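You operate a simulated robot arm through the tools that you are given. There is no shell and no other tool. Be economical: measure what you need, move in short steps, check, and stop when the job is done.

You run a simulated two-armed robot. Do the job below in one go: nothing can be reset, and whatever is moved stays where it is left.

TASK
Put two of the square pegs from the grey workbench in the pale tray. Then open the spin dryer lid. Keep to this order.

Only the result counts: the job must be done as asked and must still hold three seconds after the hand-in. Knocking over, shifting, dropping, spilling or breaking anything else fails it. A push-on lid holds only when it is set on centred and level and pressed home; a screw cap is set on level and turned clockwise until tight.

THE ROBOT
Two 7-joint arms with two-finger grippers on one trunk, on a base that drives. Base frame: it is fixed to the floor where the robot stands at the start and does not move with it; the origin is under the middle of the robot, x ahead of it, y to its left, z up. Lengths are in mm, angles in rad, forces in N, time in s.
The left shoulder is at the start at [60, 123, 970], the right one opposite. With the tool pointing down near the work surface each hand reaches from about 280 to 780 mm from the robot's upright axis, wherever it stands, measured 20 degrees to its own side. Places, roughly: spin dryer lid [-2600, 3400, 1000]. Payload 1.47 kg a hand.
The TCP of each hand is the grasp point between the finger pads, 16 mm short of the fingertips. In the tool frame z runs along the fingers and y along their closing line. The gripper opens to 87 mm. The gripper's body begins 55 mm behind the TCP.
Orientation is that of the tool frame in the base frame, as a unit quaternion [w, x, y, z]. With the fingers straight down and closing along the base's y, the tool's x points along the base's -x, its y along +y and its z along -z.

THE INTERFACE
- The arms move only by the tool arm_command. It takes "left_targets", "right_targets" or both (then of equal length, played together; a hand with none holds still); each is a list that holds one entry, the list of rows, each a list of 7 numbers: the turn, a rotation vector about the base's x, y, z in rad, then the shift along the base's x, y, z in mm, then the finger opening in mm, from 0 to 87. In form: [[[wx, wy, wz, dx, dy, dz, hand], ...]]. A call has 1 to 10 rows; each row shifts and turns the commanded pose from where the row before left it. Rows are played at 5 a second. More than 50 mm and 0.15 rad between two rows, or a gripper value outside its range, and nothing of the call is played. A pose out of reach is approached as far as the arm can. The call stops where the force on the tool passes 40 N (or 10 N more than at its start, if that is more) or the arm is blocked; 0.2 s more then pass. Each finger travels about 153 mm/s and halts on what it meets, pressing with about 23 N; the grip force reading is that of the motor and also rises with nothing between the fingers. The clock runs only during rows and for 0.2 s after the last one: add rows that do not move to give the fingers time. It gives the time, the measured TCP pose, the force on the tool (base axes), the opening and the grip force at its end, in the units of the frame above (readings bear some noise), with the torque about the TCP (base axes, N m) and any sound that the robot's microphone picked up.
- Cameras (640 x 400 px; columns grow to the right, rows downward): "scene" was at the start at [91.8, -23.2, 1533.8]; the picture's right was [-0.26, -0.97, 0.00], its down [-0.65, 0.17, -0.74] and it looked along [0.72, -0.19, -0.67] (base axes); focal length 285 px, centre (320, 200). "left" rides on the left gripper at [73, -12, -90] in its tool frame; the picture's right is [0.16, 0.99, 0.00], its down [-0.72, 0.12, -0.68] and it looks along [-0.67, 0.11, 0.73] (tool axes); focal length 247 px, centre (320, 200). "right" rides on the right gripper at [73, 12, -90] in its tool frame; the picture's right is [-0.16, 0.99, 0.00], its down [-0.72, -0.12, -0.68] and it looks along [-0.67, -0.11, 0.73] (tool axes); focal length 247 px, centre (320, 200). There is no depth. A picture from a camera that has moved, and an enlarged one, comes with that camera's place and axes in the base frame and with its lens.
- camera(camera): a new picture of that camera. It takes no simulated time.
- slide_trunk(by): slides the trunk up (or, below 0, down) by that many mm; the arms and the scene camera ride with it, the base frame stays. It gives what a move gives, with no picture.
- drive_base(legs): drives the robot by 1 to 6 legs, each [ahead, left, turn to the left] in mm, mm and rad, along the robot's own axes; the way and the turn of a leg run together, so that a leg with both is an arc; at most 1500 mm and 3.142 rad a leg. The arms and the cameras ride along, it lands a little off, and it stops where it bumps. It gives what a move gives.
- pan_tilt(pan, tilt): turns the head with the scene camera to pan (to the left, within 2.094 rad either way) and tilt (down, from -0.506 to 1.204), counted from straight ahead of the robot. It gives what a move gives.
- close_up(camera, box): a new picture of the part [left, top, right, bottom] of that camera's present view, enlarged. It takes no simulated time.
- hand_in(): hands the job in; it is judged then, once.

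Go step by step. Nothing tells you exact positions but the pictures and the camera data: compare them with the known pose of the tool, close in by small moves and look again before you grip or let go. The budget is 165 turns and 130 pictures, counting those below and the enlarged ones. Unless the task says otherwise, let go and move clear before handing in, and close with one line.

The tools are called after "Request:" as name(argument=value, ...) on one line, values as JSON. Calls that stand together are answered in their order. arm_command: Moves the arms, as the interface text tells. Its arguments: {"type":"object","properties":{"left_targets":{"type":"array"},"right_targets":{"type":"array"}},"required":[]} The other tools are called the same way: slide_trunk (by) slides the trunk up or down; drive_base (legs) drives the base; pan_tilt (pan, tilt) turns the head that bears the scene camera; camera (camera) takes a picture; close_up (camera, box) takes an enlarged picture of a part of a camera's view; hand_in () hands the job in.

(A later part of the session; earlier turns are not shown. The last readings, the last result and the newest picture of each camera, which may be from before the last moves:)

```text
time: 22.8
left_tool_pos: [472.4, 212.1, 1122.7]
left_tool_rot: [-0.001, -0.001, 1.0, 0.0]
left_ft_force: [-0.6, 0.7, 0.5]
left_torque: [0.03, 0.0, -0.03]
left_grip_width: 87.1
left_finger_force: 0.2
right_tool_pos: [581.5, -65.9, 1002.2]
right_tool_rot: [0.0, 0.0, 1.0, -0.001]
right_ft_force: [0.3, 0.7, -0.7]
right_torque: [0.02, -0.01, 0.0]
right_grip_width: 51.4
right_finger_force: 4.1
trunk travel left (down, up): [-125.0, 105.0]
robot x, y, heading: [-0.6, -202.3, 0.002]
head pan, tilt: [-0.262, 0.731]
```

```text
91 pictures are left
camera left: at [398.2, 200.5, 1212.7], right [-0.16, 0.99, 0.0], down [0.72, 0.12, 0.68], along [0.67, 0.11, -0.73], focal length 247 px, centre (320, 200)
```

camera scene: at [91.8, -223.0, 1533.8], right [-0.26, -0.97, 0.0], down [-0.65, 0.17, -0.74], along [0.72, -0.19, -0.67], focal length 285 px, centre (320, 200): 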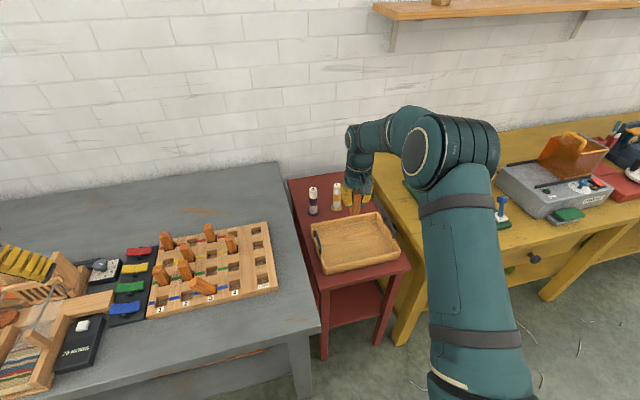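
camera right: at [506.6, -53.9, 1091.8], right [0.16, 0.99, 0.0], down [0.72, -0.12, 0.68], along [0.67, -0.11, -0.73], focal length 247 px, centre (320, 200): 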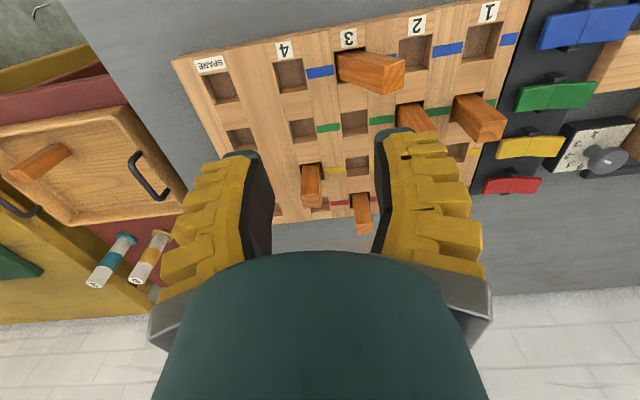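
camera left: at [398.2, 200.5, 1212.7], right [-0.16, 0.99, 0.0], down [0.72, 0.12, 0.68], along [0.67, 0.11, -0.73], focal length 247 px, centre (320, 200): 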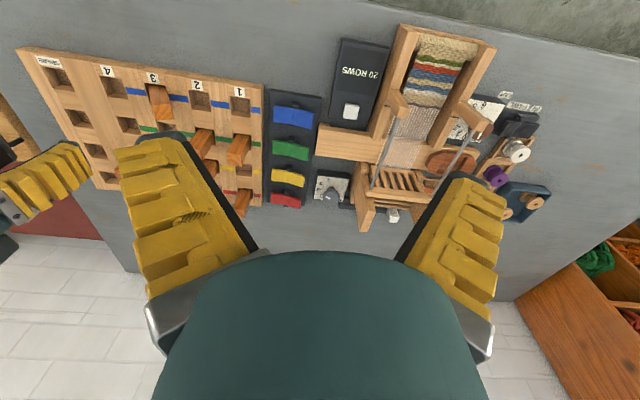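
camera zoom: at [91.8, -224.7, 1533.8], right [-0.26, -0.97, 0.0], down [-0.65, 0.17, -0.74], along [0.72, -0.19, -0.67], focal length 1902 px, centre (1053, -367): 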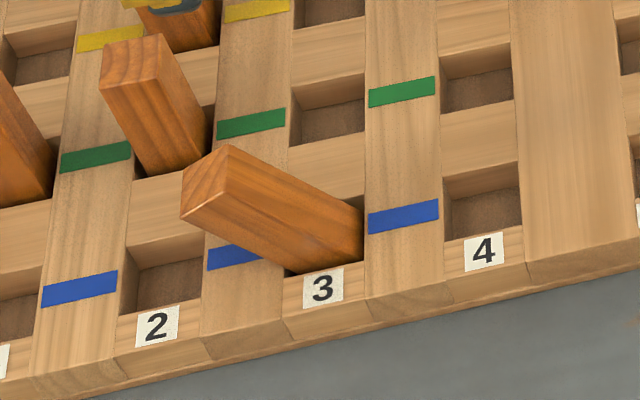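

Peg 3 leans about 30° to the left (+y) in its hole, with its top near (588, 0, 850). I'll turn the right hand 90° about z so that it closes along x on the peg's upright side faces.

Request:
arm_command(right_targets=[[[0, 0, 0.15, 0, 5, 0, 46], [0, 0, 0.15, 0, 5, 0, 46], [0, 0, 0.15, 0, 5, 0, 46], [0, 0, 0.15, 0, 5, 0, 46], [0, 0, 0.15, 0, 5, 0, 46], [0, 0, 0.15, 0, 5, 0, 46], [0, 0, 0.15, 0, 5, 0, 46], [0, 0, 0.15, 2, 5, 0, 46], [0, 0, 0.15, 2, 5, 0, 46], [0, 0, 0.15, 2, 5, 0, 46]]])

Request:
arm_command(right_targets=[[[0, 0, 0.071, 0, 2, 0, 46], [0, 0, 0, 0, 0, 0, 46]]])

Request:
camera(camera="right")

Request:
camera(camera="scene")

```text
time: 25.0
left_tool_pos: [472.8, 211.5, 1122.5]
left_tool_rot: [0.0, -0.001, 1.0, 0.0]
left_ft_force: [-0.7, -0.4, 0.1]
left_torque: [-0.04, 0.02, -0.03]
left_grip_width: 87.3
left_finger_force: 0.1
right_tool_pos: [587.1, -17.3, 1002.0]
right_tool_rot: [0.0, -0.683, 0.73, 0.0]
right_ft_force: [0.0, 0.2, 0.6]
right_torque: [-0.01, -0.01, 0.04]
right_grip_width: 51.7
right_finger_force: 3.6
trunk travel left (down, up): [-125.0, 105.0]
robot x, y, heading: [-1.7, -201.8, 0.003]
head pan, tilt: [-0.262, 0.731]
```

```text
time: 25.6
left_tool_pos: [472.2, 212.4, 1121.1]
left_tool_rot: [0.001, -0.002, 1.0, -0.001]
left_ft_force: [0.0, 0.5, 0.3]
left_torque: [0.01, 0.01, -0.04]
left_grip_width: 87.1
left_finger_force: 0.1
right_tool_pos: [587.7, -15.3, 1002.0]
right_tool_rot: [0.0, 0.708, -0.707, 0.0]
right_ft_force: [0.0, 0.7, -0.7]
right_torque: [-0.06, -0.01, -0.02]
right_grip_width: 51.6
right_finger_force: 3.5
trunk travel left (down, up): [-125.0, 105.0]
robot x, y, heading: [-2.3, -197.1, 0.001]
head pan, tilt: [-0.262, 0.731]
```

```text
90 pictures are left
camera right: at [574.8, -87.1, 1091.8], right [-0.99, 0.16, 0.0], down [0.11, 0.72, 0.68], along [0.11, 0.67, -0.73], focal length 247 px, centre (320, 200)
```

right: 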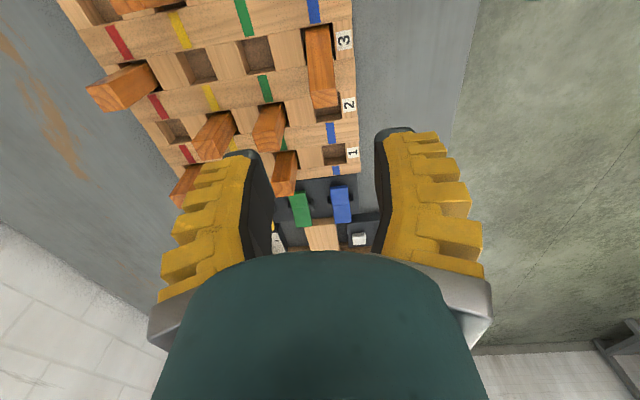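

```text
89 pictures are left
camera scene: at [91.9, -223.8, 1533.8], right [-0.26, -0.97, 0.0], down [-0.65, 0.17, -0.74], along [0.72, -0.19, -0.67], focal length 285 px, centre (320, 200)
```

scene: 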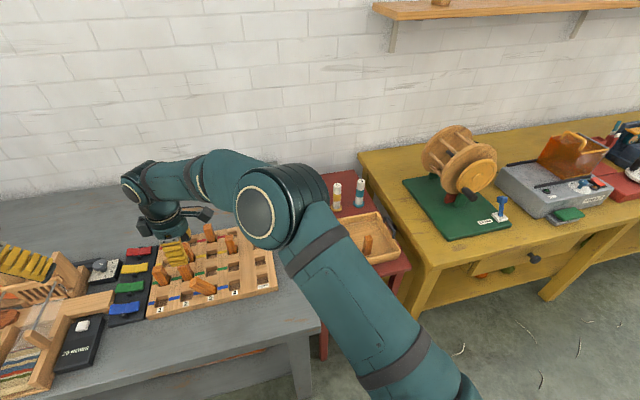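

The peg lies along the fingers' centre plane at x≈586. I'll lower to z≈890 and check.

Request:
arm_command(right_targets=[[[0, 0, 0, 0, 2, -40, 46], [0, 0, 0, 0, 2, -40, 46], [0, 0, 0, 0, 2, -30, 46], [0, 0, 0, 0, 0, 0, 46]]])

Request:
camera(camera="right")

Request:
close_up(camera="scene", box=[140, 200, 280, 320])

```text
time: 26.6
left_tool_pos: [471.5, 212.2, 1122.7]
left_tool_rot: [-0.001, 0.0, 1.0, 0.0]
left_ft_force: [0.7, -0.2, 0.0]
left_torque: [0.0, -0.01, -0.03]
left_grip_width: 86.9
left_finger_force: 0.0
right_tool_pos: [587.3, -9.3, 892.3]
right_tool_rot: [0.0, 0.707, -0.707, 0.001]
right_ft_force: [0.8, 0.3, -0.3]
right_torque: [0.01, 0.0, 0.0]
right_grip_width: 51.4
right_finger_force: 4.2
trunk travel left (down, up): [-125.0, 105.0]
robot x, y, heading: [0.4, -201.6, 0.001]
head pan, tilt: [-0.262, 0.731]
```

```text
88 pictures are left
camera right: at [574.1, -81.4, 981.5], right [-0.99, 0.16, 0.0], down [0.12, 0.72, 0.68], along [0.11, 0.67, -0.73], focal length 247 px, centre (320, 200)
```

right: 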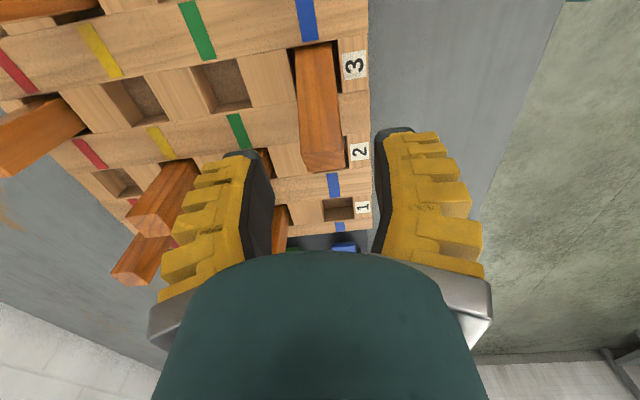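

```text
3.33 times, centred on (210, 260) of scene
camera zoom: at [91.7, -223.9, 1533.8], right [-0.26, -0.97, 0.0], down [-0.65, 0.17, -0.74], along [0.72, -0.19, -0.67], focal length 951 px, centre (687, 0)
```

zoom: 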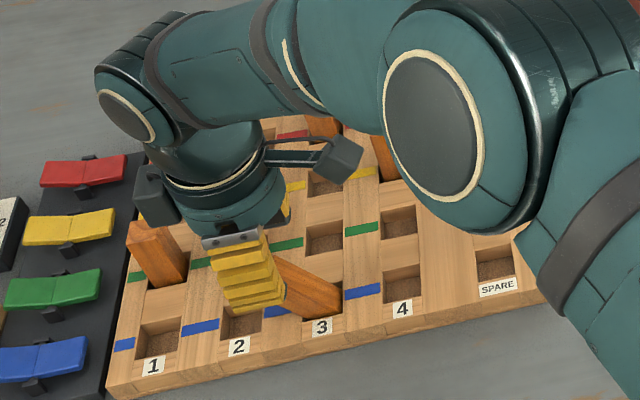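

Aligned. I'll lower to the grip height with slightly more clearance from the peg at 2-green, then close.

Request:
arm_command(right_targets=[[[0, 0, 0, 0, -3, -20, 38], [0, 0, 0, 0, -2, -20, 38], [0, 0, 0, 0, 0, -17, 38], [0, 0, 0, 0, 0, 0, 38]]])

Request:
camera(camera="right")

Request:
close_up(camera="scene", box=[140, 200, 280, 320])

```text
time: 27.6
left_tool_pos: [472.1, 212.0, 1122.4]
left_tool_rot: [-0.001, -0.001, 1.0, 0.0]
left_ft_force: [-0.5, 0.1, -0.1]
left_torque: [0.0, 0.0, -0.02]
left_grip_width: 87.0
left_finger_force: 0.0
right_tool_pos: [586.7, -14.9, 834.1]
right_tool_rot: [0.0, -0.707, 0.707, 0.0]
right_ft_force: [-1.1, -0.2, 0.4]
right_torque: [0.0, -0.02, 0.01]
right_grip_width: 43.5
right_finger_force: 4.2
trunk travel left (down, up): [-125.0, 105.0]
robot x, y, heading: [0.9, -200.1, -0.002]
head pan, tilt: [-0.262, 0.731]
```

```text
86 pictures are left
camera right: at [574.9, -86.2, 925.1], right [-0.99, 0.16, 0.0], down [0.12, 0.72, 0.68], along [0.11, 0.67, -0.73], focal length 247 px, centre (320, 200)
```

right: 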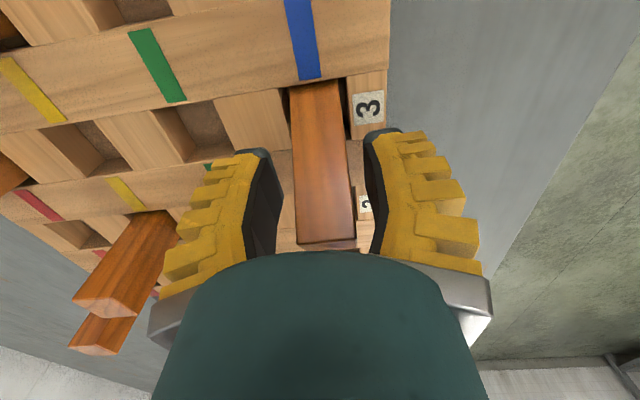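

```text
3.33 times, centred on (210, 260) of scene
camera zoom: at [91.8, -223.8, 1533.8], right [-0.26, -0.97, 0.0], down [-0.65, 0.17, -0.74], along [0.72, -0.19, -0.67], focal length 951 px, centre (687, 0)
```

zoom: 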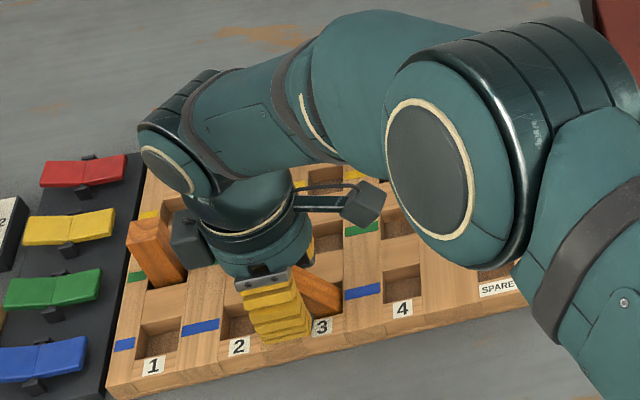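

The peg is between the fingers. I'll close.

Request:
arm_command(right_targets=[[[0, 0, 0, 0, 0, 0, 20], [0, 0, 0, 0, 0, 0, 10], [0, 0, 0, 0, 0, 0, 10]]])

Request:
camera(camera="right")

```text
time: 28.4
left_tool_pos: [472.8, 213.4, 1122.4]
left_tool_rot: [0.0, -0.002, 1.0, 0.0]
left_ft_force: [-0.6, 0.0, 0.4]
left_torque: [0.04, 0.01, 0.01]
left_grip_width: 86.9
left_finger_force: 0.0
right_tool_pos: [586.8, -14.2, 836.9]
right_tool_rot: [-0.001, 0.707, -0.707, 0.0]
right_ft_force: [-1.4, -0.8, 5.6]
right_torque: [-0.07, 0.06, -0.04]
right_grip_width: 17.9
right_finger_force: 22.9
trunk travel left (down, up): [-125.0, 105.0]
robot x, y, heading: [0.7, -201.4, 0.003]
head pan, tilt: [-0.262, 0.731]
```

```text
84 pictures are left
camera right: at [574.5, -86.1, 925.8], right [-0.99, 0.16, 0.0], down [0.12, 0.72, 0.68], along [0.11, 0.67, -0.73], focal length 247 px, centre (320, 200)
```

right: 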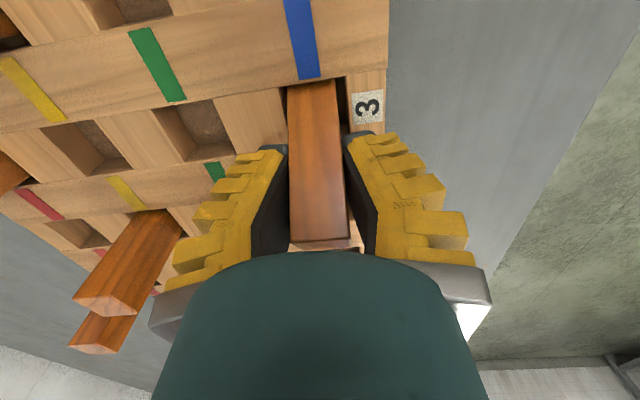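

The peg is gripped. I'll lift straight up.

Request:
arm_command(right_targets=[[[0, 0, 0, 0, 0, 10, 10], [0, 0, 0, 0, 0, 15, 10], [0, 0, 0, 0, 0, 20, 10], [0, 0, 0, 0, 0, 30, 10], [0, 0, 0, 0, 0, 45, 10], [0, 0, 0, 0, 0, 45, 10]]])

Request:
camera(camera="right")

Request:
camera(camera="scene")

```text
time: 29.8
left_tool_pos: [471.7, 211.1, 1122.4]
left_tool_rot: [0.0, -0.001, 1.0, 0.0]
left_ft_force: [-0.9, 1.1, 0.7]
left_torque: [0.02, -0.04, 0.0]
left_grip_width: 87.0
left_finger_force: 0.0
right_tool_pos: [585.0, -15.1, 1003.1]
right_tool_rot: [-0.001, -0.707, 0.707, -0.001]
right_ft_force: [-0.3, -0.4, -0.5]
right_torque: [0.01, -0.03, 0.03]
right_grip_width: 15.7
right_finger_force: 23.8
trunk travel left (down, up): [-125.0, 105.0]
robot x, y, heading: [-2.1, -197.0, -0.005]
head pan, tilt: [-0.262, 0.731]
```

```text
83 pictures are left
camera right: at [573.8, -86.8, 1090.7], right [-0.99, 0.16, 0.0], down [0.12, 0.72, 0.68], along [0.11, 0.67, -0.73], focal length 247 px, centre (320, 200)
```

right: 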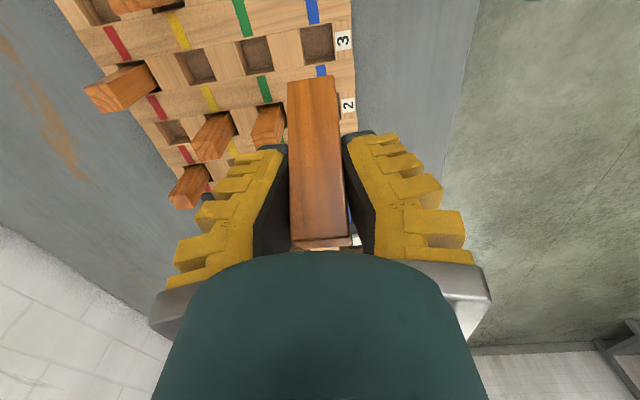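

```text
82 pictures are left
camera scene: at [91.4, -223.9, 1533.8], right [-0.26, -0.97, 0.0], down [-0.65, 0.17, -0.74], along [0.72, -0.19, -0.67], focal length 285 px, centre (320, 200)
```

scene: 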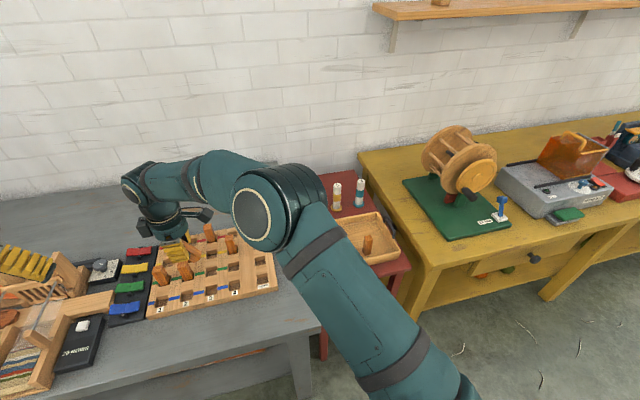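

The second peg is free and leans 30° in the grip. While carrying it over the tray I'll turn the hand back by 90°, so it leans forward (+x).

Request:
arm_command(right_targets=[[[0, 0, -0.15, 5, -42, 0, 10], [0, 0, -0.15, 5, -42, 0, 10], [0, 0, -0.15, 5, -42, 0, 10], [0, 0, -0.15, 5, -42, 0, 10], [0, 0, -0.15, 5, -42, 0, 10], [0, 0, -0.15, 5, -42, 0, 10], [0, 0, -0.15, 10, -42, 0, 10], [0, 0, -0.15, 10, -42, 0, 10], [0, 0, -0.15, 10, -42, 0, 10], [0, 0, -0.15, 10, -42, 0, 10]]])

Request:
arm_command(right_targets=[[[0, 0, -0.071, 0, -30, 0, 10], [0, -0.13, 0, 0, 0, 0, 10], [0, -0.13, 0, 0, 0, 0, 10], [0, -0.13, 0, 0, 0, 0, 10], [0, -0.13, 0, 0, 0, 0, 10], [0, 0, 0, 0, 0, 0, 10]]])

Request:
camera(camera="right")

Request:
close_up(camera="scene", box=[290, 140, 430, 290])

```text
time: 32.0
left_tool_pos: [473.5, 210.9, 1122.0]
left_tool_rot: [0.001, -0.001, 1.0, 0.0]
left_ft_force: [0.2, 0.5, 0.2]
left_torque: [-0.01, -0.01, 0.04]
left_grip_width: 87.2
left_finger_force: 0.0
right_tool_pos: [657.5, -434.6, 1000.2]
right_tool_rot: [-0.001, -0.035, 0.999, 0.0]
right_ft_force: [0.3, 0.2, -1.3]
right_torque: [0.03, 0.01, 0.03]
right_grip_width: 15.5
right_finger_force: 22.9
trunk travel left (down, up): [-125.0, 105.0]
robot x, y, heading: [-0.3, -198.3, -0.003]
head pan, tilt: [-0.262, 0.731]
```

```text
time: 33.4
left_tool_pos: [472.2, 212.8, 1121.7]
left_tool_rot: [0.0, -0.001, 1.0, 0.0]
left_ft_force: [0.8, 0.1, -0.7]
left_torque: [0.0, 0.03, 0.02]
left_grip_width: 86.9
left_finger_force: 0.1
right_tool_pos: [657.1, -463.9, 1000.8]
right_tool_rot: [0.258, 0.0, 0.966, 0.0]
right_ft_force: [0.5, -1.0, -0.9]
right_torque: [-0.04, 0.01, -0.02]
right_grip_width: 15.5
right_finger_force: 22.9
trunk travel left (down, up): [-125.0, 105.0]
robot x, y, heading: [0.4, -204.2, 0.009]
head pan, tilt: [-0.262, 0.731]
```

```text
81 pictures are left
camera right: at [548.9, -451.3, 1041.5], right [0.14, 0.99, 0.08], down [0.29, -0.12, 0.95], along [0.95, -0.11, -0.3], focal length 247 px, centre (320, 200)
```

right: 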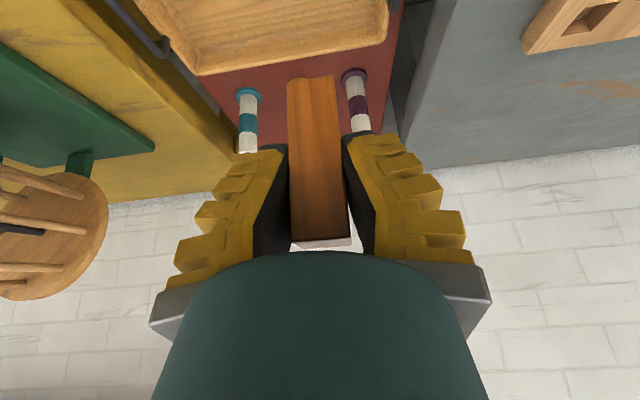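

```text
2.67 times, centred on (360, 215) of scene
camera zoom: at [92.1, -223.6, 1533.8], right [-0.26, -0.97, 0.0], down [-0.65, 0.17, -0.74], along [0.72, -0.19, -0.67], focal length 761 px, centre (213, 160)
```

zoom: 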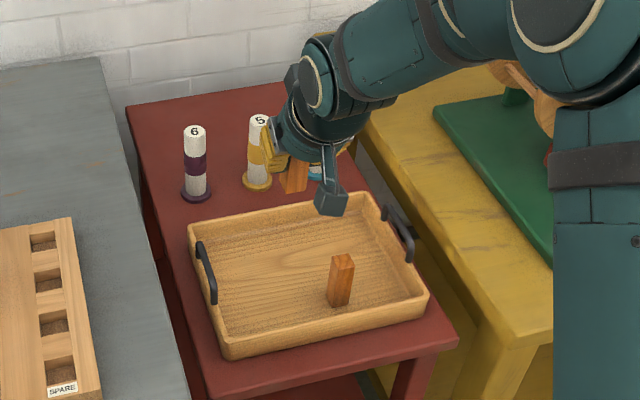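

Peg 1 stands in the tray and peg 2 is roughly vertical above the tray. I'll lower it on the left half.

Request:
arm_command(right_targets=[[[0, 0, 0, 2, 0, -45, 10], [0, 0, 0, 2, 0, -45, 10], [0, 0, 0, 2, 0, -45, 10], [0, 0, 0, 2, 0, -35, 10], [0, 0, 0, 0, 0, 0, 10]]])

Request:
camera(camera="right")

Request:
close_up(camera="scene", box=[300, 180, 410, 280])

```text
time: 34.6
left_tool_pos: [471.9, 212.1, 1122.8]
left_tool_rot: [0.0, 0.0, 1.0, 0.0]
left_ft_force: [0.2, 0.3, 0.5]
left_torque: [0.01, 0.01, 0.0]
left_grip_width: 87.0
left_finger_force: 0.1
right_tool_pos: [666.5, -463.1, 832.8]
right_tool_rot: [0.258, 0.0, 0.966, 0.0]
right_ft_force: [-0.3, 0.8, 0.3]
right_torque: [0.0, -0.03, 0.0]
right_grip_width: 15.7
right_finger_force: 23.1
trunk travel left (down, up): [-125.0, 105.0]
robot x, y, heading: [-1.0, -201.6, 0.003]
head pan, tilt: [-0.262, 0.731]
```

```text
79 pictures are left
camera right: at [556.7, -451.1, 872.1], right [0.14, 0.99, 0.08], down [0.29, -0.12, 0.95], along [0.95, -0.11, -0.3], focal length 247 px, centre (320, 200)
```

right: 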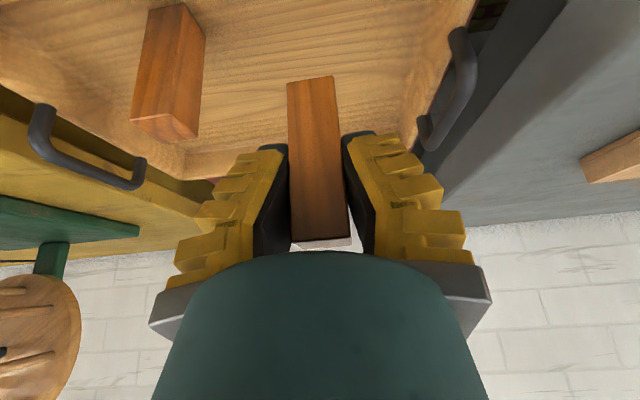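

```text
4.00 times, centred on (355, 230) of scene
camera zoom: at [91.7, -223.6, 1533.9], right [-0.26, -0.97, 0.0], down [-0.65, 0.17, -0.74], along [0.72, -0.19, -0.67], focal length 1141 px, centre (180, 80)
```

zoom: 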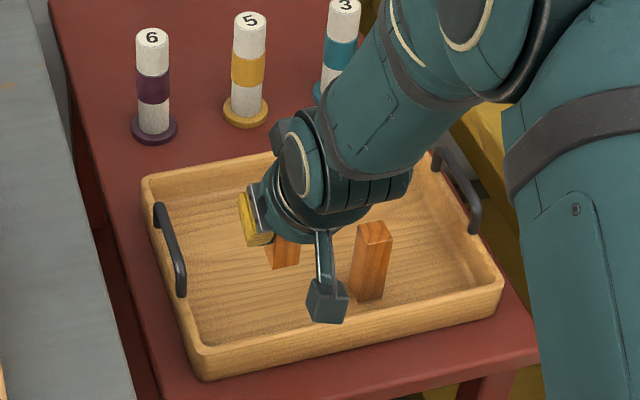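

Clear on all sides. I'll lower further, then in small steps until contact.

Request:
arm_command(right_targets=[[[0, 0, 0, 0, 0, -15, 10], [0, 0, 0, 0, 0, -15, 10], [0, 0, 0, 0, 0, -10, 10], [0, 0, 0, 0, 0, 0, 10]]])

Request:
arm_command(right_targets=[[[0, 0, 0, 0, 0, -3, 10], [0, 0, 0, 0, 0, -3, 10], [0, 0, 0, 0, 0, 0, 10]]])

Request:
camera(camera="right")

Request:
close_up(camera="scene", box=[300, 180, 410, 280])

```text
time: 35.6
left_tool_pos: [471.8, 212.1, 1121.8]
left_tool_rot: [0.0, -0.001, 1.0, 0.0]
left_ft_force: [0.1, 0.6, -0.2]
left_torque: [0.02, -0.03, -0.03]
left_grip_width: 87.0
left_finger_force: 0.0
right_tool_pos: [664.9, -463.3, 789.9]
right_tool_rot: [0.257, -0.001, 0.966, 0.001]
right_ft_force: [0.0, -0.3, -0.4]
right_torque: [-0.02, -0.01, 0.0]
right_grip_width: 15.8
right_finger_force: 23.2
trunk travel left (down, up): [-125.0, 105.0]
robot x, y, heading: [1.5, -203.1, -0.0]
head pan, tilt: [-0.262, 0.731]
```

```text
time: 36.4
left_tool_pos: [472.1, 212.3, 1121.6]
left_tool_rot: [0.0, 0.0, 1.0, -0.001]
left_ft_force: [0.5, -0.6, -0.7]
left_torque: [0.02, 0.02, 0.0]
left_grip_width: 87.0
left_finger_force: 0.1
right_tool_pos: [662.6, -463.9, 784.8]
right_tool_rot: [0.257, 0.001, 0.966, -0.001]
right_ft_force: [0.4, 0.2, 0.2]
right_torque: [-0.03, -0.02, -0.02]
right_grip_width: 15.7
right_finger_force: 22.7
trunk travel left (down, up): [-125.0, 105.0]
robot x, y, heading: [-3.0, -204.1, 0.0]
head pan, tilt: [-0.262, 0.731]
```

```text
77 pictures are left
camera right: at [556.2, -451.3, 825.5], right [0.14, 0.99, 0.08], down [0.29, -0.12, 0.95], along [0.95, -0.11, -0.3], focal length 247 px, centre (320, 200)
```

right: 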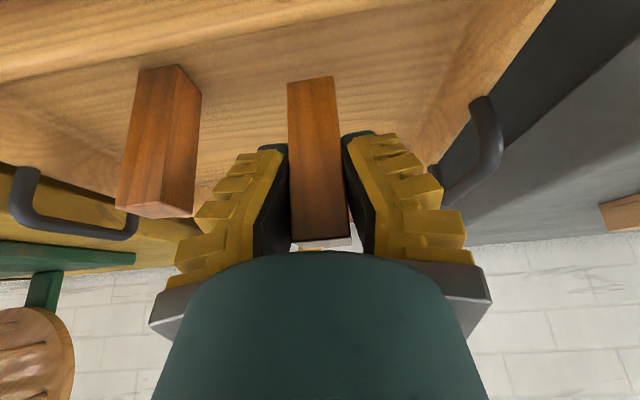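

```text
4.00 times, centred on (355, 230) of scene
camera zoom: at [92.0, -223.7, 1533.8], right [-0.26, -0.97, 0.0], down [-0.65, 0.17, -0.74], along [0.72, -0.19, -0.67], focal length 1141 px, centre (180, 80)
```

zoom: 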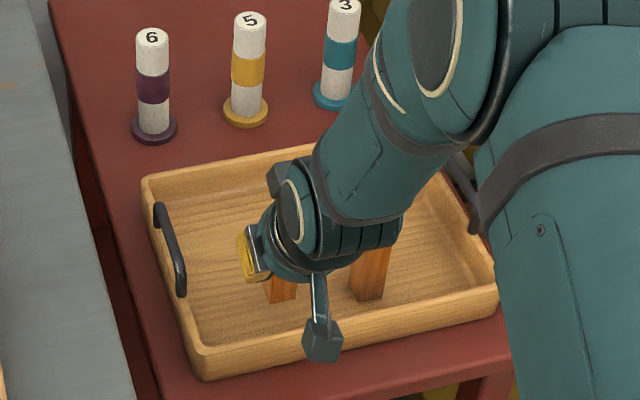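

Nearly there. I'll continue in fine steps.

Request:
arm_command(right_targets=[[[0, 0, 0, 0, 0, -3, 10], [0, 0, 0, 0, 0, -2, 10], [0, 0, 0, 0, 0, 0, 10]]])

Request:
arm_command(right_targets=[[[0, 0, 0, 0, 0, -2, 10], [0, 0, 0, 0, 0, -2, 10], [0, 0, 0, 0, 0, 0, 10]]])

Request:
arm_command(right_targets=[[[0, 0, 0, 0, 0, -2, 10], [0, 0, 0, 0, 0, -2, 10], [0, 0, 0, 0, 0, 0, 10]]])

```text
time: 37.2
left_tool_pos: [471.9, 211.7, 1123.1]
left_tool_rot: [0.0, -0.001, 1.0, 0.0]
left_ft_force: [0.0, 0.0, 0.1]
left_torque: [0.02, 0.01, 0.0]
left_grip_width: 87.0
left_finger_force: 0.0
right_tool_pos: [665.0, -462.5, 779.2]
right_tool_rot: [0.258, 0.0, 0.966, 0.0]
right_ft_force: [0.2, 0.4, -0.4]
right_torque: [0.0, 0.0, -0.02]
right_grip_width: 15.9
right_finger_force: 23.1
trunk travel left (down, up): [-125.0, 105.0]
robot x, y, heading: [-1.9, -200.7, 0.006]
head pan, tilt: [-0.262, 0.731]
```

```text
time: 38.0
left_tool_pos: [472.0, 212.0, 1121.6]
left_tool_rot: [-0.001, -0.001, 1.0, -0.001]
left_ft_force: [0.1, -0.3, -0.1]
left_torque: [0.01, 0.02, -0.03]
left_grip_width: 86.9
left_finger_force: 0.1
right_tool_pos: [665.0, -464.5, 774.7]
right_tool_rot: [0.257, 0.0, 0.966, 0.0]
right_ft_force: [0.4, -0.1, -0.9]
right_torque: [0.01, -0.02, 0.0]
right_grip_width: 15.8
right_finger_force: 23.0
trunk travel left (down, up): [-125.0, 105.0]
robot x, y, heading: [-3.4, -202.7, -0.003]
head pan, tilt: [-0.262, 0.731]
```

```text
time: 38.8
left_tool_pos: [472.1, 212.4, 1121.7]
left_tool_rot: [0.0, -0.001, 1.0, 0.0]
left_ft_force: [1.4, 0.0, 0.2]
left_torque: [0.01, 0.01, 0.01]
left_grip_width: 87.0
left_finger_force: 0.1
right_tool_pos: [666.2, -464.0, 771.4]
right_tool_rot: [0.258, 0.0, 0.966, 0.0]
right_ft_force: [-0.1, 0.2, 0.5]
right_torque: [-0.01, -0.01, 0.01]
right_grip_width: 15.6
right_finger_force: 22.5
trunk travel left (down, up): [-125.0, 105.0]
robot x, y, heading: [0.5, -199.3, -0.001]
head pan, tilt: [-0.262, 0.731]
```

Still free. I'll go on.

Request:
arm_command(right_targets=[[[0, 0, 0, 0, 0, -2, 10], [0, 0, 0, 0, 0, -2, 10], [0, 0, 0, 0, 0, 0, 10]]])

Request:
arm_command(right_targets=[[[0, 0, 0, 0, 0, -2, 10], [0, 0, 0, 0, 0, -1, 10], [0, 0, 0, 0, 0, 0, 10]]])

Request:
close_up(camera="right", box=[100, 20, 440, 260])

```text
time: 39.6
left_tool_pos: [473.2, 212.5, 1121.6]
left_tool_rot: [0.0, -0.001, 1.0, 0.0]
left_ft_force: [0.6, 0.3, -0.5]
left_torque: [0.01, 0.04, -0.01]
left_grip_width: 86.9
left_finger_force: 0.1
right_tool_pos: [665.3, -464.2, 767.0]
right_tool_rot: [0.257, -0.001, 0.966, -0.001]
right_ft_force: [-0.6, -0.8, -1.0]
right_torque: [-0.05, 0.03, 0.02]
right_grip_width: 15.5
right_finger_force: 22.9
trunk travel left (down, up): [-125.0, 105.0]
robot x, y, heading: [1.0, -201.8, 0.002]
head pan, tilt: [-0.262, 0.731]
```

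```text
time: 40.4
left_tool_pos: [471.5, 211.1, 1122.5]
left_tool_rot: [0.0, -0.001, 1.0, 0.0]
left_ft_force: [-1.3, 0.3, 0.6]
left_torque: [-0.02, -0.01, 0.0]
left_grip_width: 87.1
left_finger_force: 0.0
right_tool_pos: [664.2, -463.1, 764.5]
right_tool_rot: [0.258, -0.001, 0.966, 0.0]
right_ft_force: [0.6, 0.7, 0.4]
right_torque: [-0.03, 0.01, -0.01]
right_grip_width: 15.8
right_finger_force: 23.2
trunk travel left (down, up): [-125.0, 105.0]
robot x, y, heading: [-2.1, -203.7, 0.001]
head pan, tilt: [-0.262, 0.731]
```

```text
1.67 times, centred on (270, 140) of right
camera zoom: at [556.8, -451.2, 805.6], right [0.14, 0.99, 0.08], down [0.29, -0.12, 0.95], along [0.95, -0.11, -0.3], focal length 412 px, centre (403, 300)
```

zoom: 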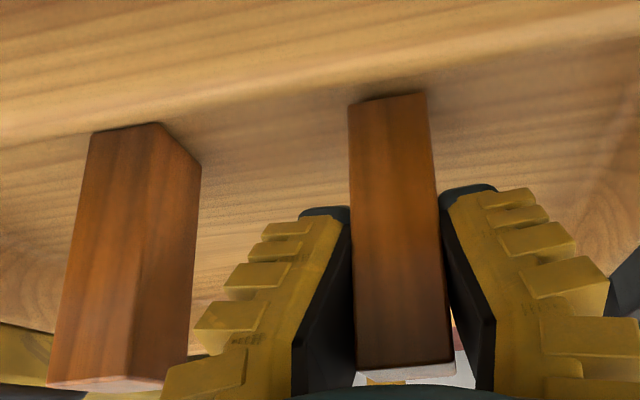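

The peg looks vertical and very close to the floor. Just a bit further down.

Request:
arm_command(right_targets=[[[0, 0, 0, 0, 0, -2, 10], [0, 0, 0, 0, 0, -1, 10], [0, 0, 0, 0, 0, 0, 10]]])

Request:
close_up(camera="right", box=[100, 20, 440, 260])

```text
time: 41.2
left_tool_pos: [473.9, 212.4, 1122.5]
left_tool_rot: [0.0, -0.001, 1.0, 0.0]
left_ft_force: [0.3, 0.3, 0.7]
left_torque: [0.01, 0.04, 0.0]
left_grip_width: 87.0
left_finger_force: 0.1
right_tool_pos: [665.3, -464.5, 760.9]
right_tool_rot: [0.257, 0.001, 0.966, 0.0]
right_ft_force: [0.6, -0.5, 0.3]
right_torque: [0.02, -0.03, 0.04]
right_grip_width: 15.6
right_finger_force: 22.4
trunk travel left (down, up): [-125.0, 105.0]
robot x, y, heading: [0.5, -202.3, 0.002]
head pan, tilt: [-0.262, 0.731]
```

```text
1.67 times, centred on (270, 140) of right
camera zoom: at [557.1, -451.3, 802.7], right [0.14, 0.99, 0.08], down [0.29, -0.12, 0.95], along [0.95, -0.11, -0.3], focal length 412 px, centre (403, 300)
```

zoom: 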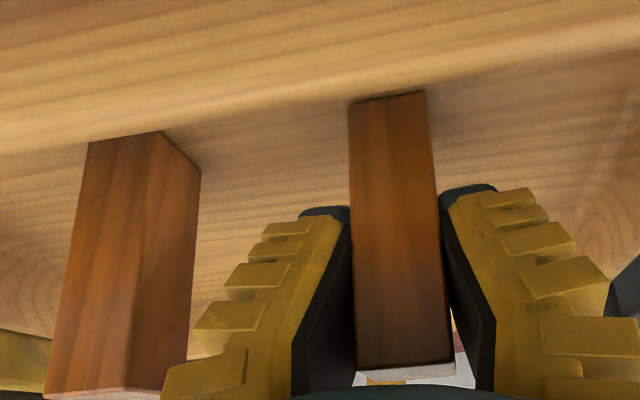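

Request:
arm_command(right_targets=[[[0, 0, 0, 0, 0, -2, 10], [0, 0, 0, 0, 0, -1, 10], [0, 0, 0, 0, 0, 0, 10]]])

Request:
arm_command(right_targets=[[[0, 0, 0, 0, 0, -2, 10], [0, 0, 0, 0, 0, -1, 10], [0, 0, 0, 0, 0, 0, 10]]])

Request:
close_up(camera="right", box=[100, 20, 440, 260])

```text
time: 42.0
left_tool_pos: [471.2, 213.1, 1121.9]
left_tool_rot: [-0.001, 0.0, 1.0, -0.001]
left_ft_force: [-0.3, -0.2, 0.3]
left_torque: [0.01, 0.02, -0.03]
left_grip_width: 87.1
left_finger_force: 0.0
right_tool_pos: [665.4, -463.9, 760.0]
right_tool_rot: [0.259, -0.001, 0.966, 0.0]
right_ft_force: [1.1, 1.0, 7.4]
right_torque: [0.01, 0.01, 0.0]
right_grip_width: 18.0
right_finger_force: 23.4
trunk travel left (down, up): [-125.0, 105.0]
robot x, y, heading: [0.4, -200.5, 0.003]
head pan, tilt: [-0.262, 0.731]
```

```text
time: 42.8
left_tool_pos: [471.0, 212.5, 1122.9]
left_tool_rot: [0.001, -0.001, 1.0, 0.0]
left_ft_force: [0.3, 1.0, 0.2]
left_torque: [0.02, -0.02, -0.03]
left_grip_width: 86.8
left_finger_force: 0.1
right_tool_pos: [666.9, -464.0, 758.0]
right_tool_rot: [0.26, 0.0, 0.966, 0.0]
right_ft_force: [4.1, -0.1, 20.1]
right_torque: [0.03, 0.02, 0.02]
right_grip_width: 23.1
right_finger_force: 22.6
trunk travel left (down, up): [-125.0, 105.0]
robot x, y, heading: [2.4, -202.7, 0.002]
head pan, tilt: [-0.262, 0.731]
```

```text
1.67 times, centred on (270, 140) of right
camera zoom: at [557.5, -451.1, 798.5], right [0.14, 0.99, 0.08], down [0.28, -0.11, 0.95], along [0.95, -0.11, -0.3], focal length 412 px, centre (403, 300)
```

zoom: 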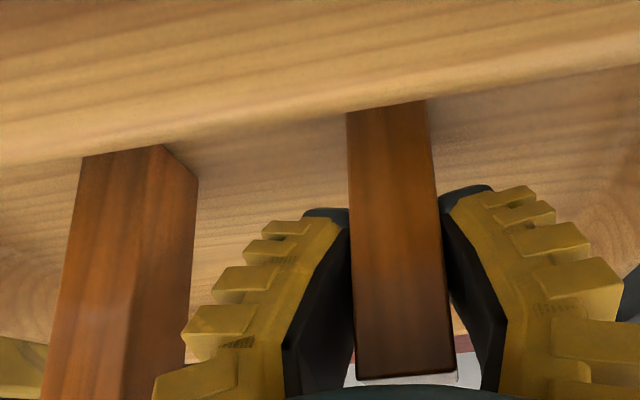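

Contact is made. I'll ease off a little and open slowly.

Request:
arm_command(right_targets=[[[0, 0, 0, 0, 0, 2, 12], [0, 0, 0, 0, 0, 1, 16], [0, 0, 0, 0, 0, 0, 22], [0, 0, 0, 0, 0, 0, 28], [0, 0, 0, 0, 0, 0, 34], [0, 0, 0, 0, 0, 0, 34]]])

Request:
camera(camera="right")

Request:
close_up(camera="scene", box=[300, 180, 410, 280])

```text
time: 44.2
left_tool_pos: [472.1, 213.0, 1121.4]
left_tool_rot: [0.0, -0.001, 1.0, 0.0]
left_ft_force: [0.6, 0.6, 0.4]
left_torque: [-0.04, 0.01, 0.03]
left_grip_width: 87.2
left_finger_force: 0.1
right_tool_pos: [664.7, -464.8, 758.7]
right_tool_rot: [0.258, 0.0, 0.966, 0.0]
right_ft_force: [0.3, -0.2, -0.2]
right_torque: [0.0, 0.02, 0.0]
right_grip_width: 40.1
right_finger_force: 3.8
trunk travel left (down, up): [-125.0, 105.0]
robot x, y, heading: [-0.6, -202.2, -0.0]
head pan, tilt: [-0.262, 0.731]
```

```text
72 pictures are left
camera right: at [556.9, -451.3, 799.9], right [0.14, 0.99, 0.08], down [0.29, -0.12, 0.95], along [0.95, -0.11, -0.3], focal length 247 px, centre (320, 200)
```

right: 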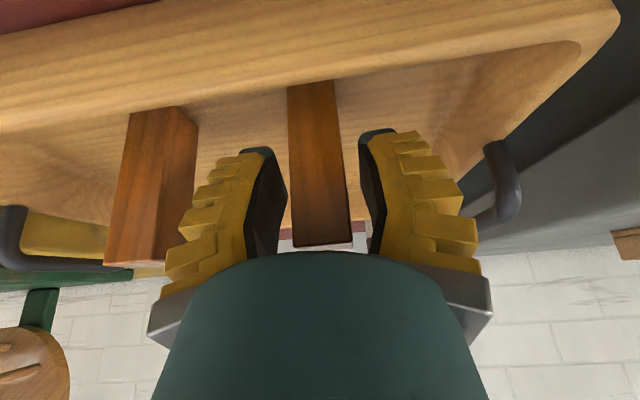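

```text
4.00 times, centred on (355, 230) of scene
camera zoom: at [92.0, -223.7, 1533.8], right [-0.26, -0.97, 0.0], down [-0.65, 0.17, -0.74], along [0.72, -0.19, -0.67], focal length 1141 px, centre (180, 80)
```

zoom: 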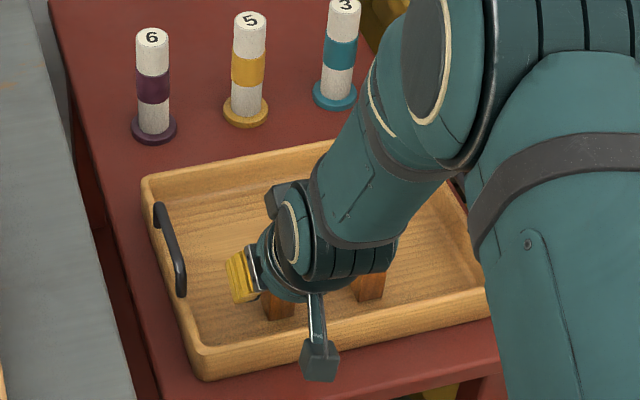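

Peg 2 stands free. I'll withdraw along the tool axis, then upward.

Request:
arm_command(right_targets=[[[0, 0, 0, -6, 0, 14, 34], [0, 0, 0, -12, 0, 25, 34], [0, 0, 0, -15, 0, 35, 34], [0, 0, 0, -15, 0, 45, 34], [0, 0, 0, -10, 0, 45, 34], [0, 0, 0, -10, 0, 45, 34], [0, 0, 0, -20, 0, 45, 34], [0, 0, 0, -20, 0, 40, 34]]])

Request:
close_up(camera="scene", box=[300, 180, 410, 280])

Request:
camera(camera="right")

Request:
camera(camera="scene")

```text
time: 46.0
left_tool_pos: [471.1, 213.3, 1123.5]
left_tool_rot: [0.002, -0.001, 1.0, 0.0]
left_ft_force: [-0.4, -0.3, -0.1]
left_torque: [0.01, -0.01, 0.02]
left_grip_width: 87.0
left_finger_force: 0.1
right_tool_pos: [556.4, -463.3, 1052.4]
right_tool_rot: [0.257, 0.0, 0.966, 0.0]
right_ft_force: [0.4, -0.7, -0.4]
right_torque: [0.02, 0.0, 0.02]
right_grip_width: 40.4
right_finger_force: 4.3
trunk travel left (down, up): [-125.0, 105.0]
robot x, y, heading: [2.3, -200.3, -0.0]
head pan, tilt: [-0.262, 0.731]
```

```text
4.00 times, centred on (355, 230) of scene
camera zoom: at [90.7, -223.6, 1533.9], right [-0.26, -0.97, 0.0], down [-0.65, 0.17, -0.74], along [0.72, -0.19, -0.67], focal length 1141 px, centre (180, 80)
```

zoom: 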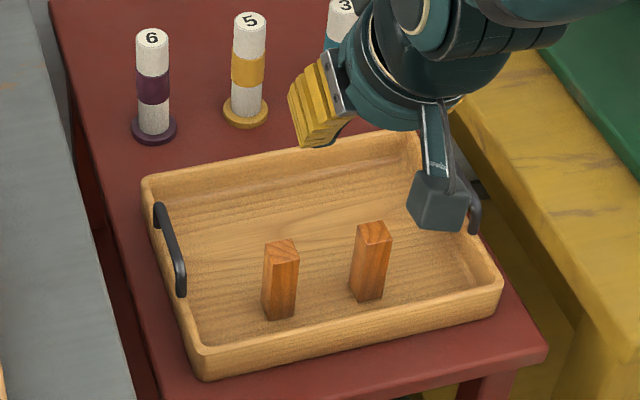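

```text
69 pictures are left
camera right: at [448.0, -451.0, 1094.0], right [0.14, 0.99, 0.08], down [0.29, -0.12, 0.95], along [0.95, -0.11, -0.3], focal length 247 px, centre (320, 200)
```

right: 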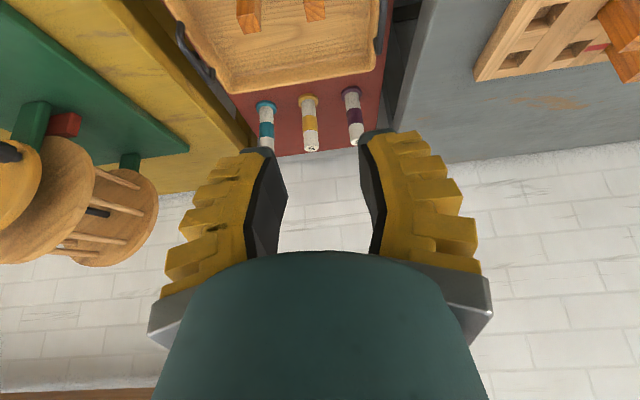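

```text
68 pictures are left
camera scene: at [90.7, -223.6, 1533.9], right [-0.26, -0.97, 0.0], down [-0.65, 0.17, -0.74], along [0.72, -0.19, -0.67], focal length 285 px, centre (320, 200)
```

scene: 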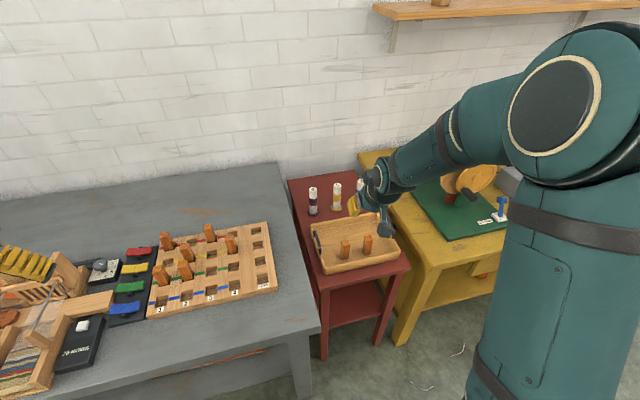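

Both pegs stand in the tray. Now I'll look around for the spin dryer, located behind-left at about (-2600, 3400).

Request:
arm_command(right_targets=[[[0, 0.13, 0, -30, 20, 30, 34], [0, 0.13, 0, -30, 20, 30, 34], [0, 0.13, 0, -30, 20, 0, 34], [0, 0.13, 0, -20, 0, 0, 34], [0, 0, 0, -20, 0, 0, 34]]])

Request:
pan_tilt(pan=2.09, tilt=0.25)

Request:
camera(camera="scene")

Request:
pan_tilt(pan=1.2, tilt=0.3)

Request:
camera(camera="scene")

Request:
pan_tilt(pan=-2.09, tilt=0.4)

Request:
camera(camera="scene")

```text
time: 47.2
left_tool_pos: [470.9, 212.9, 1123.0]
left_tool_rot: [0.001, 0.0, 1.0, 0.0]
left_ft_force: [-0.1, -0.9, 0.0]
left_torque: [0.04, -0.01, 0.01]
left_grip_width: 87.3
left_finger_force: 0.1
right_tool_pos: [426.0, -403.8, 1113.3]
right_tool_rot: [0.0, -0.001, 1.0, 0.0]
right_ft_force: [-0.7, 0.4, 0.0]
right_torque: [0.01, -0.02, 0.0]
right_grip_width: 40.1
right_finger_force: 4.3
trunk travel left (down, up): [-125.0, 105.0]
robot x, y, heading: [-0.2, -199.3, 0.005]
head pan, tilt: [-0.262, 0.731]
```

```text
time: 49.4
left_tool_pos: [472.7, 212.9, 1122.4]
left_tool_rot: [0.0, 0.0, 1.0, 0.0]
left_ft_force: [1.1, -0.3, -0.6]
left_torque: [-0.01, 0.01, -0.01]
left_grip_width: 87.2
left_finger_force: 0.1
right_tool_pos: [427.9, -404.2, 1112.7]
right_tool_rot: [0.0, 0.0, 1.0, 0.0]
right_ft_force: [0.2, 0.5, 0.8]
right_torque: [0.02, -0.04, -0.02]
right_grip_width: 39.8
right_finger_force: 4.4
trunk travel left (down, up): [-125.0, 105.0]
robot x, y, heading: [-2.6, -202.6, 0.001]
head pan, tilt: [2.089, 0.25]
```

```text
67 pictures are left
camera scene: at [-35.2, -121.1, 1577.3], right [0.87, 0.5, 0.0], down [0.12, -0.21, -0.97], along [-0.48, 0.84, -0.25], focal length 285 px, centre (320, 200)
```

scene: 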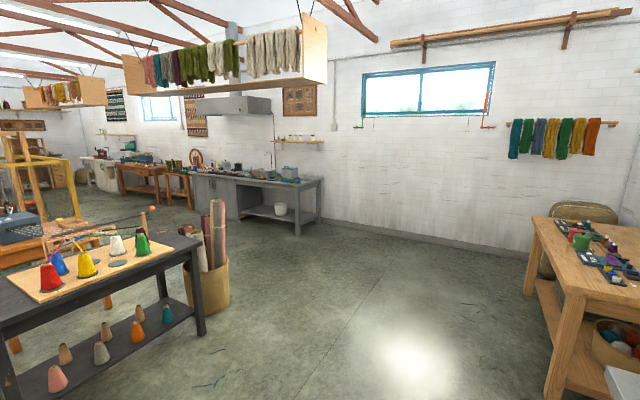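

```text
time: 50.5
left_tool_pos: [473.4, 213.1, 1122.0]
left_tool_rot: [0.0, -0.001, 1.0, 0.0]
left_ft_force: [0.2, 0.4, -0.1]
left_torque: [0.0, -0.01, 0.01]
left_grip_width: 86.9
left_finger_force: 0.1
right_tool_pos: [427.1, -404.2, 1111.5]
right_tool_rot: [0.0, 0.001, 1.0, 0.0]
right_ft_force: [0.9, 0.0, 0.5]
right_torque: [-0.02, 0.04, 0.03]
right_grip_width: 39.7
right_finger_force: 4.4
trunk travel left (down, up): [-125.0, 105.0]
robot x, y, heading: [1.6, -200.9, 0.007]
head pan, tilt: [1.201, 0.3]
```

```text
66 pictures are left
camera scene: at [44.7, -115.1, 1572.6], right [0.93, -0.36, 0.0], down [-0.11, -0.28, -0.96], along [0.34, 0.89, -0.3], focal length 285 px, centre (320, 200)
```

scene: 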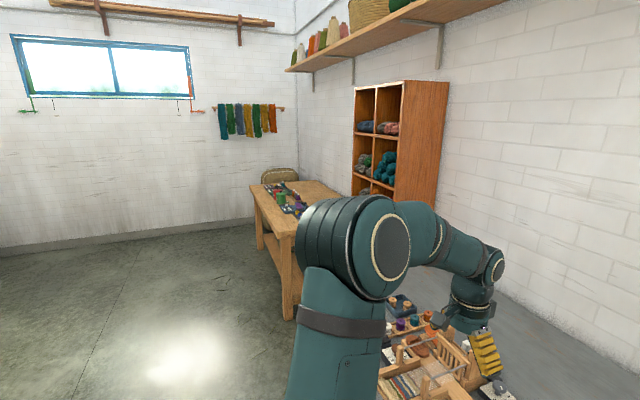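

```text
time: 53.3
left_tool_pos: [472.7, 212.5, 1121.5]
left_tool_rot: [0.0, -0.001, 1.0, 0.0]
left_ft_force: [0.2, 0.0, 0.5]
left_torque: [0.0, 0.0, 0.0]
left_grip_width: 86.9
left_finger_force: 0.1
right_tool_pos: [426.9, -404.1, 1112.8]
right_tool_rot: [0.0, 0.0, 1.0, 0.0]
right_ft_force: [0.7, 0.4, -1.1]
right_torque: [0.01, 0.0, 0.01]
right_grip_width: 40.0
right_finger_force: 4.3
trunk travel left (down, up): [-125.0, 105.0]
robot x, y, heading: [3.3, -199.2, 0.0]
head pan, tilt: [-2.089, 0.4]
```

```text
65 pictures are left
camera scene: at [-34.6, -282.7, 1563.3], right [-0.87, 0.49, 0.0], down [0.19, 0.34, -0.92], along [-0.46, -0.8, -0.39], focal length 285 px, centre (320, 200)
```

scene: 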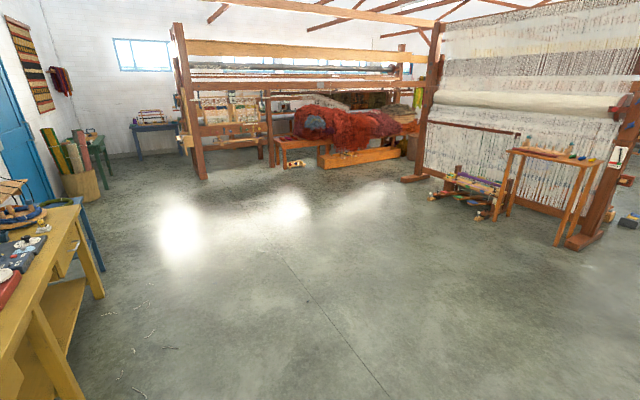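

The dryer should be on the grey counter along the far wall; its front edge is at about y≈3190, and I'll approach it facing +y. I'll back off, turn left, and drive to the open floor, away from the black table.

Request:
drive_base(legs=[[-500, 0, 0], [0, 0, 1.571], [1400, 0, 0]])

Request:
pan_tilt(pan=0.75, tilt=0.35)

Request:
camera(camera="scene")

```text
time: 66.7
left_tool_pos: [-888.7, 1695.3, 1121.8]
left_tool_rot: [0.0, -0.702, 0.712, -0.001]
left_ft_force: [0.5, -0.7, 0.3]
left_torque: [-0.02, -0.01, 0.02]
left_grip_width: 87.1
left_finger_force: 0.0
right_tool_pos: [-273.6, 1638.5, 1111.6]
right_tool_rot: [0.0, -0.702, 0.712, 0.0]
right_ft_force: [-1.3, 0.2, -0.2]
right_torque: [0.0, 0.01, 0.03]
right_grip_width: 39.9
right_finger_force: 4.4
trunk travel left (down, up): [-125.0, 105.0]
robot x, y, heading: [-483.4, 1215.7, 1.556]
head pan, tilt: [-2.089, 0.4]
```

```text
time: 69.2
left_tool_pos: [-888.9, 1692.9, 1122.9]
left_tool_rot: [-0.001, -0.702, 0.713, 0.0]
left_ft_force: [0.0, 0.3, -0.8]
left_torque: [0.0, -0.03, 0.02]
left_grip_width: 87.0
left_finger_force: 0.1
right_tool_pos: [-272.9, 1639.1, 1113.3]
right_tool_rot: [0.0, -0.701, 0.713, 0.0]
right_ft_force: [-1.4, 0.0, 0.2]
right_torque: [0.01, 0.03, 0.03]
right_grip_width: 40.0
right_finger_force: 4.1
trunk travel left (down, up): [-125.0, 105.0]
robot x, y, heading: [-480.0, 1212.2, 1.559]
head pan, tilt: [0.75, 0.351]
```

```text
64 pictures are left
camera scene: at [-544.5, 1292.4, 1567.9], right [0.74, 0.67, 0.0], down [0.23, -0.26, -0.94], along [-0.63, 0.7, -0.34], focal length 285 px, centre (320, 200)
```

scene: 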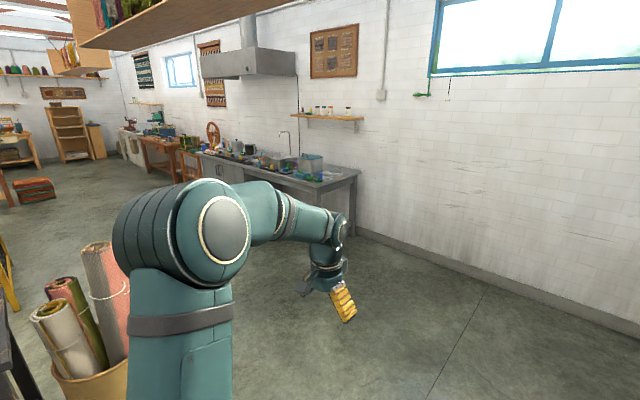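

The counter is in view. I'll take a closer look at it for the dryer.

Request:
close_up(camera="scene", box=[170, 100, 370, 225])

```text
3.20 times, centred on (270, 162) of scene
camera zoom: at [-544.5, 1292.4, 1567.9], right [0.74, 0.67, 0.0], down [0.23, -0.26, -0.94], along [-0.63, 0.7, -0.34], focal length 913 px, centre (480, 320)
```

zoom: 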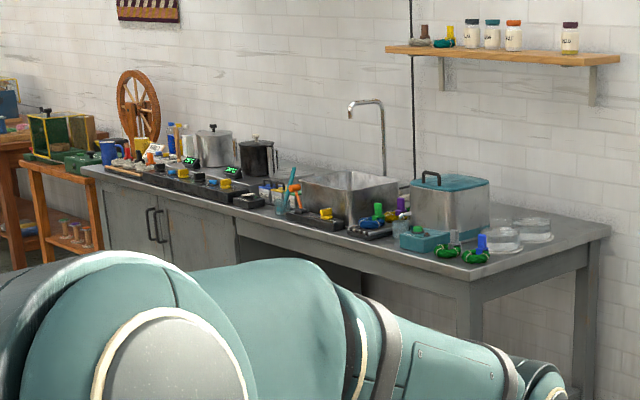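

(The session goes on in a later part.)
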